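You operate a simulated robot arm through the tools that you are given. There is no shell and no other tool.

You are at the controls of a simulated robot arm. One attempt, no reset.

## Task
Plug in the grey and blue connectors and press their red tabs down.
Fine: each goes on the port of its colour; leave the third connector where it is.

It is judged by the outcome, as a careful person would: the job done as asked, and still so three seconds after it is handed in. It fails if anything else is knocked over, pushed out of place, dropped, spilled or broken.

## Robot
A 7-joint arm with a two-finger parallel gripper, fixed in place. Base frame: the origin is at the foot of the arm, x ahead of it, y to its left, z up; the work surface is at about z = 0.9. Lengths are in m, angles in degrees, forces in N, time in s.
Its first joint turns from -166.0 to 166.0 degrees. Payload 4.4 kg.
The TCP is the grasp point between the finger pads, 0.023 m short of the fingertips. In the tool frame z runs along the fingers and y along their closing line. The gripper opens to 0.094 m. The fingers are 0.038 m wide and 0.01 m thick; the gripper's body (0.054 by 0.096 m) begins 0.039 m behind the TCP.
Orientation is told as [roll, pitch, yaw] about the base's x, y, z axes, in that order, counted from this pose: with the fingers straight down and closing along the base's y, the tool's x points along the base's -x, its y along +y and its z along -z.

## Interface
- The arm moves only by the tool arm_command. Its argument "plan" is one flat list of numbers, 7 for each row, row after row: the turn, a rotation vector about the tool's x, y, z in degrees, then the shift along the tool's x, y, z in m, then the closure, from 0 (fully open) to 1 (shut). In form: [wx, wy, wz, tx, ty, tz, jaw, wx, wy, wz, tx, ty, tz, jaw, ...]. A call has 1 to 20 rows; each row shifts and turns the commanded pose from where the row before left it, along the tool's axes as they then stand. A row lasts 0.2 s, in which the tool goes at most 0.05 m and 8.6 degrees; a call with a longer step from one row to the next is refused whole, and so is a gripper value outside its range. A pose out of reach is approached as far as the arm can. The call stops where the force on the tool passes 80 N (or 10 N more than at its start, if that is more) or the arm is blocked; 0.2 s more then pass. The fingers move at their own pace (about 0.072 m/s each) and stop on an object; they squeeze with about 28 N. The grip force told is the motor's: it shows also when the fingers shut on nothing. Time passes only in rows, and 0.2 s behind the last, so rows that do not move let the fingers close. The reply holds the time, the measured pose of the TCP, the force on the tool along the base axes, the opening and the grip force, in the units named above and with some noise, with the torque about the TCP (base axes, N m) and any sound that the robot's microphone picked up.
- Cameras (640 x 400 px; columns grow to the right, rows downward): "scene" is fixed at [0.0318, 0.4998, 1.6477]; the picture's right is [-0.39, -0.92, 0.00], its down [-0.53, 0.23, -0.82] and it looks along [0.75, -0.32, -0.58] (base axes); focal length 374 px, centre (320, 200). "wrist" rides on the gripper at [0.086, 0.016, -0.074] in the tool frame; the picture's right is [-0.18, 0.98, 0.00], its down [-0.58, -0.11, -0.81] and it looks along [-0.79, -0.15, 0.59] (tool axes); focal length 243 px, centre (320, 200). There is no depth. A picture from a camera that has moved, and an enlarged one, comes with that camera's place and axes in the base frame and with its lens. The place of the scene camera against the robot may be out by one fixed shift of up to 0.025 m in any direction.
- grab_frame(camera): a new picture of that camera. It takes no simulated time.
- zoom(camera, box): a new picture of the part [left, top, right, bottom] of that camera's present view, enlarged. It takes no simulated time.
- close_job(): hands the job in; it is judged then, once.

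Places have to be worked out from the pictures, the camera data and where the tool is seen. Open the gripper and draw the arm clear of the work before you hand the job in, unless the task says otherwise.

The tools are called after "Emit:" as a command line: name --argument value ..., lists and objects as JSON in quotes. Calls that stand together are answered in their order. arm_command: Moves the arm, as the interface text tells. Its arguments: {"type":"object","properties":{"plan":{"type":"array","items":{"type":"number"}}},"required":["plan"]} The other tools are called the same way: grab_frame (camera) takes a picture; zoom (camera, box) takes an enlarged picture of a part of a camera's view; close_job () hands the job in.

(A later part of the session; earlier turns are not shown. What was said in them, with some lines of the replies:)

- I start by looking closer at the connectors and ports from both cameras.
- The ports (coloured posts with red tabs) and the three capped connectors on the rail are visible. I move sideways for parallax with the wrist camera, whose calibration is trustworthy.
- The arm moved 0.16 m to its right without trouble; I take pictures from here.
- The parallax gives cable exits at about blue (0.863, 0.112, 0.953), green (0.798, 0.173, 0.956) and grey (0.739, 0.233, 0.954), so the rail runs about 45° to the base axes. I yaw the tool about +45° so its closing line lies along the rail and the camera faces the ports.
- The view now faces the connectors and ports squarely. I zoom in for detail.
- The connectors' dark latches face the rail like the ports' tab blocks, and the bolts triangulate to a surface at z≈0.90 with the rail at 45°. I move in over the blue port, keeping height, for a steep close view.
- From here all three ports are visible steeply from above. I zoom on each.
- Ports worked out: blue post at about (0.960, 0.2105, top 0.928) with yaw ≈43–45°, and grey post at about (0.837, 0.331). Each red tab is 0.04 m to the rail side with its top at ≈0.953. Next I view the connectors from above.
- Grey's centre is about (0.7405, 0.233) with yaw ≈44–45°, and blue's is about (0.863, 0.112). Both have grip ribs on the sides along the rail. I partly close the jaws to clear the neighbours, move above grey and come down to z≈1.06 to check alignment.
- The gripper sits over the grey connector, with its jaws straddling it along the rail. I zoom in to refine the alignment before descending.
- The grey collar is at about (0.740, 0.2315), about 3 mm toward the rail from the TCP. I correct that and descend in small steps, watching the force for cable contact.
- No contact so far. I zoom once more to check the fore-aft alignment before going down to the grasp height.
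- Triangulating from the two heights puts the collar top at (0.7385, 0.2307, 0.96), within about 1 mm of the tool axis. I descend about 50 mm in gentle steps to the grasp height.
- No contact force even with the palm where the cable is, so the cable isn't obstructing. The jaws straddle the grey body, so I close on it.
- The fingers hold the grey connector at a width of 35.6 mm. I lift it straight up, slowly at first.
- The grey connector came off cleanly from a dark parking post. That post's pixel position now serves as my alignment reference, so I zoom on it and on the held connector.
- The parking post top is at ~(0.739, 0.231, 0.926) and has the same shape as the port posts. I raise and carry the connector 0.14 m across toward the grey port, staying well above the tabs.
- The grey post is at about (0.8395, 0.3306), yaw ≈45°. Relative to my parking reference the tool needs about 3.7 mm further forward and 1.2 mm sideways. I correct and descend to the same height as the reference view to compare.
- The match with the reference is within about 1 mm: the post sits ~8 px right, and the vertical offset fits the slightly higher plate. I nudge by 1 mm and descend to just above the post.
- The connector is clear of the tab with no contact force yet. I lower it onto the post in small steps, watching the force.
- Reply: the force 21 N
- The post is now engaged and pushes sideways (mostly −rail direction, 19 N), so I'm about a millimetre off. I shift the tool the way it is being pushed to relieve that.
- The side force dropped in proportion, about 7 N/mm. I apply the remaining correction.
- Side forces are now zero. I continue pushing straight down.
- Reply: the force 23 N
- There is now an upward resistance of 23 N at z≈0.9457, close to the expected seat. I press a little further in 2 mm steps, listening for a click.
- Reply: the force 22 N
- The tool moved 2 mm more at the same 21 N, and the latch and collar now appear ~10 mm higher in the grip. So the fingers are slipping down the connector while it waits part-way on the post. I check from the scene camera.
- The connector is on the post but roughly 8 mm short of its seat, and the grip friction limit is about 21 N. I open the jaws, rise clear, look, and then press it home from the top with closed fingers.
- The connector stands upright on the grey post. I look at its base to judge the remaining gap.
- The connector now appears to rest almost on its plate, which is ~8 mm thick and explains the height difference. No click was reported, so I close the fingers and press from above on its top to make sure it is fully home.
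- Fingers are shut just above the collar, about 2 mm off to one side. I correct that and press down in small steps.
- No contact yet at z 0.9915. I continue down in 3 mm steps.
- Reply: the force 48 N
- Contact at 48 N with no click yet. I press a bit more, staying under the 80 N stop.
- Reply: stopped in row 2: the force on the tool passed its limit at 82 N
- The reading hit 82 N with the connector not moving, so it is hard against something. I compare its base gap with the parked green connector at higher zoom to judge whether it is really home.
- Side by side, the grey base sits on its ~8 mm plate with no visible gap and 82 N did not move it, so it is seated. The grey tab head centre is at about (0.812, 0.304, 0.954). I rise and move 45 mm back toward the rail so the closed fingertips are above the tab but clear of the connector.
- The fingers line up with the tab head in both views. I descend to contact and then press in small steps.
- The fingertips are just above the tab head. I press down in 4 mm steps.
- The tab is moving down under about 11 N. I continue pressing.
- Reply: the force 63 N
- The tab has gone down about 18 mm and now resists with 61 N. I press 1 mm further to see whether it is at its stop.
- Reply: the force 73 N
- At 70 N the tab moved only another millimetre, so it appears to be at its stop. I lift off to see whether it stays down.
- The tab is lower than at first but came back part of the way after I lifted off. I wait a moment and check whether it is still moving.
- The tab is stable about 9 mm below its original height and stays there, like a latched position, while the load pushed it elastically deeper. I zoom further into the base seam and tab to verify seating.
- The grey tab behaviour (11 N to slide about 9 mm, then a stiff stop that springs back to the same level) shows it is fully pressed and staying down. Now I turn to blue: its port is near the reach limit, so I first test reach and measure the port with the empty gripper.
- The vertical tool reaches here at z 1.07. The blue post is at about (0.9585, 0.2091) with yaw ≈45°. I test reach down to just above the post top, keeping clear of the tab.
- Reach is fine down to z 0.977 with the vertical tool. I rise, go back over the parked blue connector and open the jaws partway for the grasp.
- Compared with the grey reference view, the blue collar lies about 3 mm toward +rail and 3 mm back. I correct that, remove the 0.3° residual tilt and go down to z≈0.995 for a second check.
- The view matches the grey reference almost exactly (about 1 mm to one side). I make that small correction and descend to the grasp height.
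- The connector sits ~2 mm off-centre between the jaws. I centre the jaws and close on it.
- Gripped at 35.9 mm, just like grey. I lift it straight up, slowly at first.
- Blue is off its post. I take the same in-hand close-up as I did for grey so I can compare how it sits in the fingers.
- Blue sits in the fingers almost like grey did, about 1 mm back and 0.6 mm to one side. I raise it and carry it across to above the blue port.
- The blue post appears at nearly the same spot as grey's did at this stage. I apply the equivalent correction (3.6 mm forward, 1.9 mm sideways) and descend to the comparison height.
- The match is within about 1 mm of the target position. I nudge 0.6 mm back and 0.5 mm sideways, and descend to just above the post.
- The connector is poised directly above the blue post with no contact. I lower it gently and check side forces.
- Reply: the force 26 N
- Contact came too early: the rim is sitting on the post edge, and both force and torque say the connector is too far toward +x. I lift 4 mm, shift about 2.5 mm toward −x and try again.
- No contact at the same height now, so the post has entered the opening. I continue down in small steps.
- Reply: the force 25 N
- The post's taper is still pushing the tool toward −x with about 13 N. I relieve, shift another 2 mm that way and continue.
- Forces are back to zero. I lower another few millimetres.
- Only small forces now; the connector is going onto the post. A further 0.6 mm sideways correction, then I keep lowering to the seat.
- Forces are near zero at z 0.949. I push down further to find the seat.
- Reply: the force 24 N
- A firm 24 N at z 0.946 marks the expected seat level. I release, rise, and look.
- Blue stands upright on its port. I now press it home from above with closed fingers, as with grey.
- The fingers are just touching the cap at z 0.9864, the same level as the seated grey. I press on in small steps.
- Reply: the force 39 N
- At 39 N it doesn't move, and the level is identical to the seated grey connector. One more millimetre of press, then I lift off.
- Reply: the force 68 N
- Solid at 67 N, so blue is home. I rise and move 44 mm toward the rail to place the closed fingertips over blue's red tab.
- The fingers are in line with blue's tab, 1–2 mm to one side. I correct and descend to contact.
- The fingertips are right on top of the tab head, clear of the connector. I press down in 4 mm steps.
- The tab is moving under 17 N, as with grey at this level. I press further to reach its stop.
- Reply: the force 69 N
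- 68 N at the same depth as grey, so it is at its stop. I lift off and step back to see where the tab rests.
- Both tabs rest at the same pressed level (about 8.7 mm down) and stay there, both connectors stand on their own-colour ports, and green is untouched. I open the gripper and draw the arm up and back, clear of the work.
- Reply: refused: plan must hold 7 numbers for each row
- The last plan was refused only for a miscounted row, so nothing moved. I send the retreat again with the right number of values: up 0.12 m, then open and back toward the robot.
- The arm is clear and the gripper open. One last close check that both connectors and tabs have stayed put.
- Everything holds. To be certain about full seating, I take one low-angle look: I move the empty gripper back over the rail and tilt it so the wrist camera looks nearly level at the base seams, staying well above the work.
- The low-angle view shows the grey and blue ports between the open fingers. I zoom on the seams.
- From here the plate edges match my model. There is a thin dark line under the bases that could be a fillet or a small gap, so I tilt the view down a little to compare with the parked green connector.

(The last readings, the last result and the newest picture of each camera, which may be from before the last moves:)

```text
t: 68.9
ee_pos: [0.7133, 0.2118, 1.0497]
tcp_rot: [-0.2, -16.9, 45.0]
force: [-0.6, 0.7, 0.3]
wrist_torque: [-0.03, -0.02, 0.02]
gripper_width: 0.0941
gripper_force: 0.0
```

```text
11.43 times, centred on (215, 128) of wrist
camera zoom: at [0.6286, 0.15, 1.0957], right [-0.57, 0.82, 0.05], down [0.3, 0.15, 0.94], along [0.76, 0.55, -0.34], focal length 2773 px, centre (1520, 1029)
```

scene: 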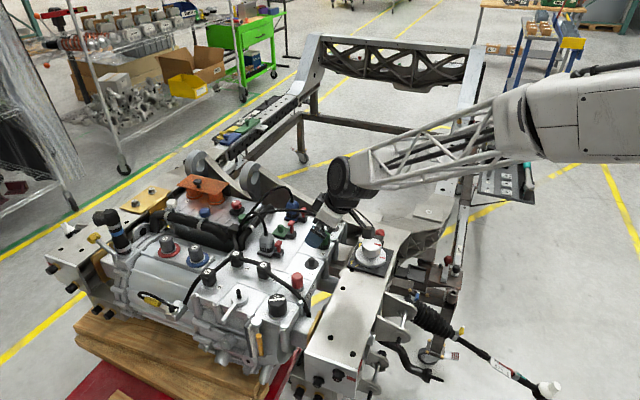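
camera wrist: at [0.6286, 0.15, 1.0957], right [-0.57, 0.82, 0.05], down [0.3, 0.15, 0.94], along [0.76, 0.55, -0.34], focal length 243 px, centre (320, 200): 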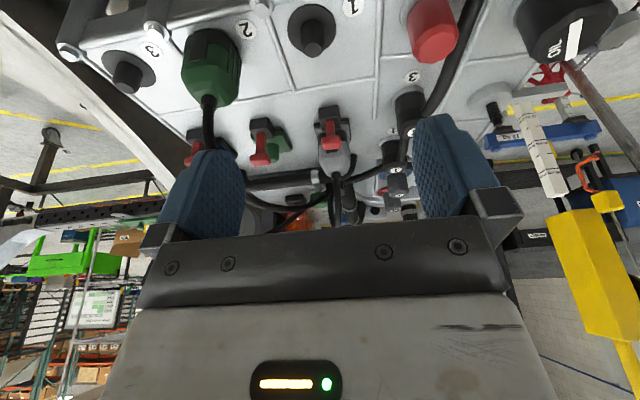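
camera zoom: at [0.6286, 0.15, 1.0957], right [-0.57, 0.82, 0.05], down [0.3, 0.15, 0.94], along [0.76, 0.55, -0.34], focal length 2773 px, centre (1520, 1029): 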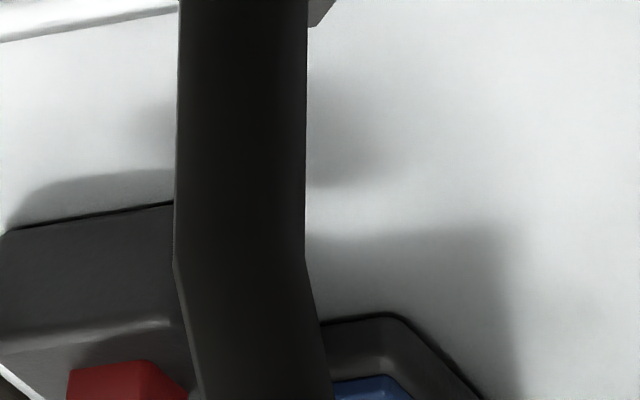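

Post heights at park and port come out equal within 0.5 mm, so a seated connector should sit the same on both. I retreat to the clear pose, then make one more scene-camera comparison of connector height above its base.

Emit:
arm_command --plan '[0, 0, 0, 0, 0, -0.04, 0, 0, 8.4, 0, 0, 0, -0.03, 0, 0, 8.5, 0, 0, 0, -0.03, 0, 0, 0, 0, 0, 0, -0.04, 0, 0, 0, 0, 0.03, 0.02, -0.02, 0, 0, 0, 0, 0.03, 0.02, 0, 0, 0, 0, 0, 0.03, 0.02, 0, 0, 0, 0, 0, 0, 0, 0, 0, 0, 0, 0, 0, 0, 0, 0]'

Emit:
grab_frame --camera "scene"

Emit:
zoom --camera "scene" --box '[296, 220, 344, 270]'

Emit:
zoom --camera "scene" --box '[315, 210, 355, 245]'

Emit:
zoom --camera "scene" --box '[246, 226, 286, 260]'

```text
t: 70.9
ee_pos: [0.5886, 0.1765, 1.2058]
tcp_rot: [-0.1, 0.0, 45.0]
force: [-0.2, 0.5, -0.1]
wrist_torque: [0.01, 0.02, 0.01]
gripper_width: 0.0941
gripper_force: 0.1
```

```text
taken
```

scene: 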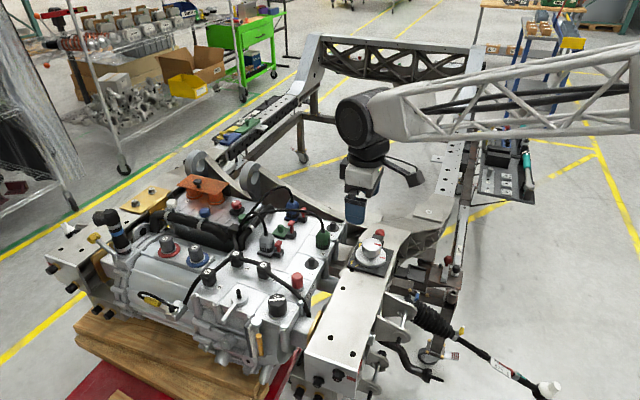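

```text
8.00 times, centred on (320, 245) of scene
camera zoom: at [0.0318, 0.4998, 1.6477], right [-0.39, -0.92, 0.0], down [-0.53, 0.23, -0.82], along [0.75, -0.32, -0.58], focal length 2988 px, centre (320, -160)
```

zoom: 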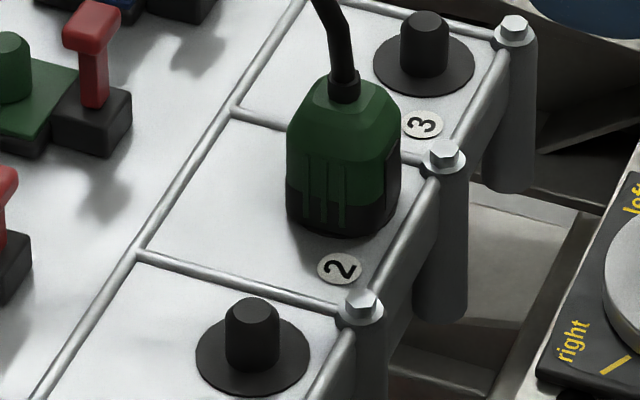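

```text
11.43 times, centred on (335, 228) of scene
camera zoom: at [0.0318, 0.4998, 1.6477], right [-0.39, -0.92, 0.0], down [-0.53, 0.23, -0.82], along [0.75, -0.32, -0.58], focal length 4269 px, centre (149, -114)
```

zoom: 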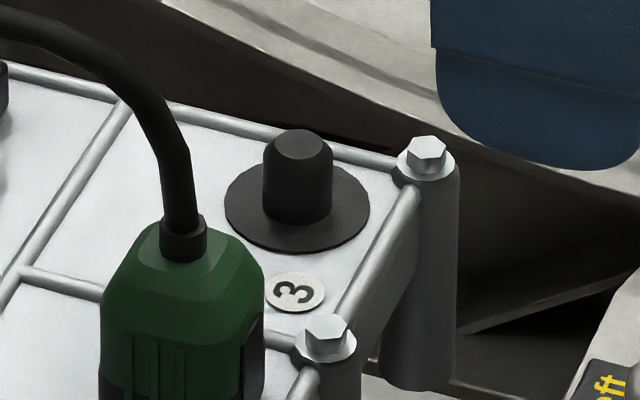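

```text
11.76 times, centred on (266, 243) of scene
camera zoom: at [0.0318, 0.4998, 1.6477], right [-0.39, -0.92, 0.0], down [-0.53, 0.23, -0.82], along [0.75, -0.32, -0.58], focal length 4395 px, centre (955, -306)
```

zoom: 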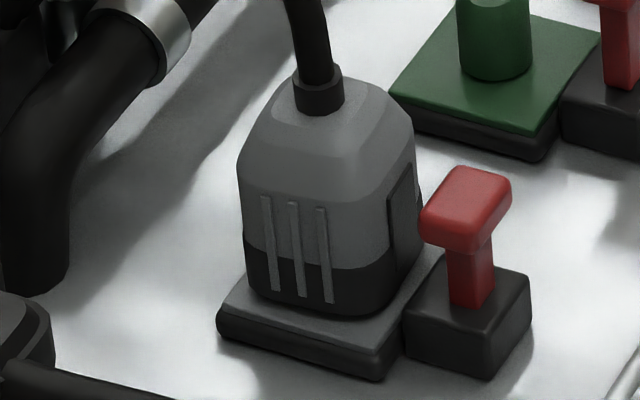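

Both connectors came to the same hard stop: the contact height matched within 0.5 mm, and neither moved under 67–82 N. Both red tabs are still at their pressed level after more than 8 s. Green is still on its parking post, nothing else has shifted, and the open gripper is clear, so I hand the job in.

Emit:
close_job

```text
The job is handed in.
```

I plugged in the grey and blue connectors on their own-colour ports and pressed both red tabs down. I left the green connector on its parking post, opened the gripper and moved the arm clear before handing in.

- **Seating:** Both connectors came to a hard stop at the same height, within about 0.5 mm. Pressing from above with up to 82 N on grey and 67 N on blue did not move them appreciably (about 1 mm at most, on blue).
- **Tabs:** Each tab slid down about 9 mm and stayed there after I let go. Grey's was still down about 40 seconds later.
- **What I couldn't confirm:** The microphone picked up no click for either connector or tab. Close-ups showed a thin dark line under the connector bases, and I estimated a possible gap of 1–4 mm. My measurements could not rule it out, but because both stop at the same height I believe they are fully home.

No other parts looked moved or knocked over in the final pictures.
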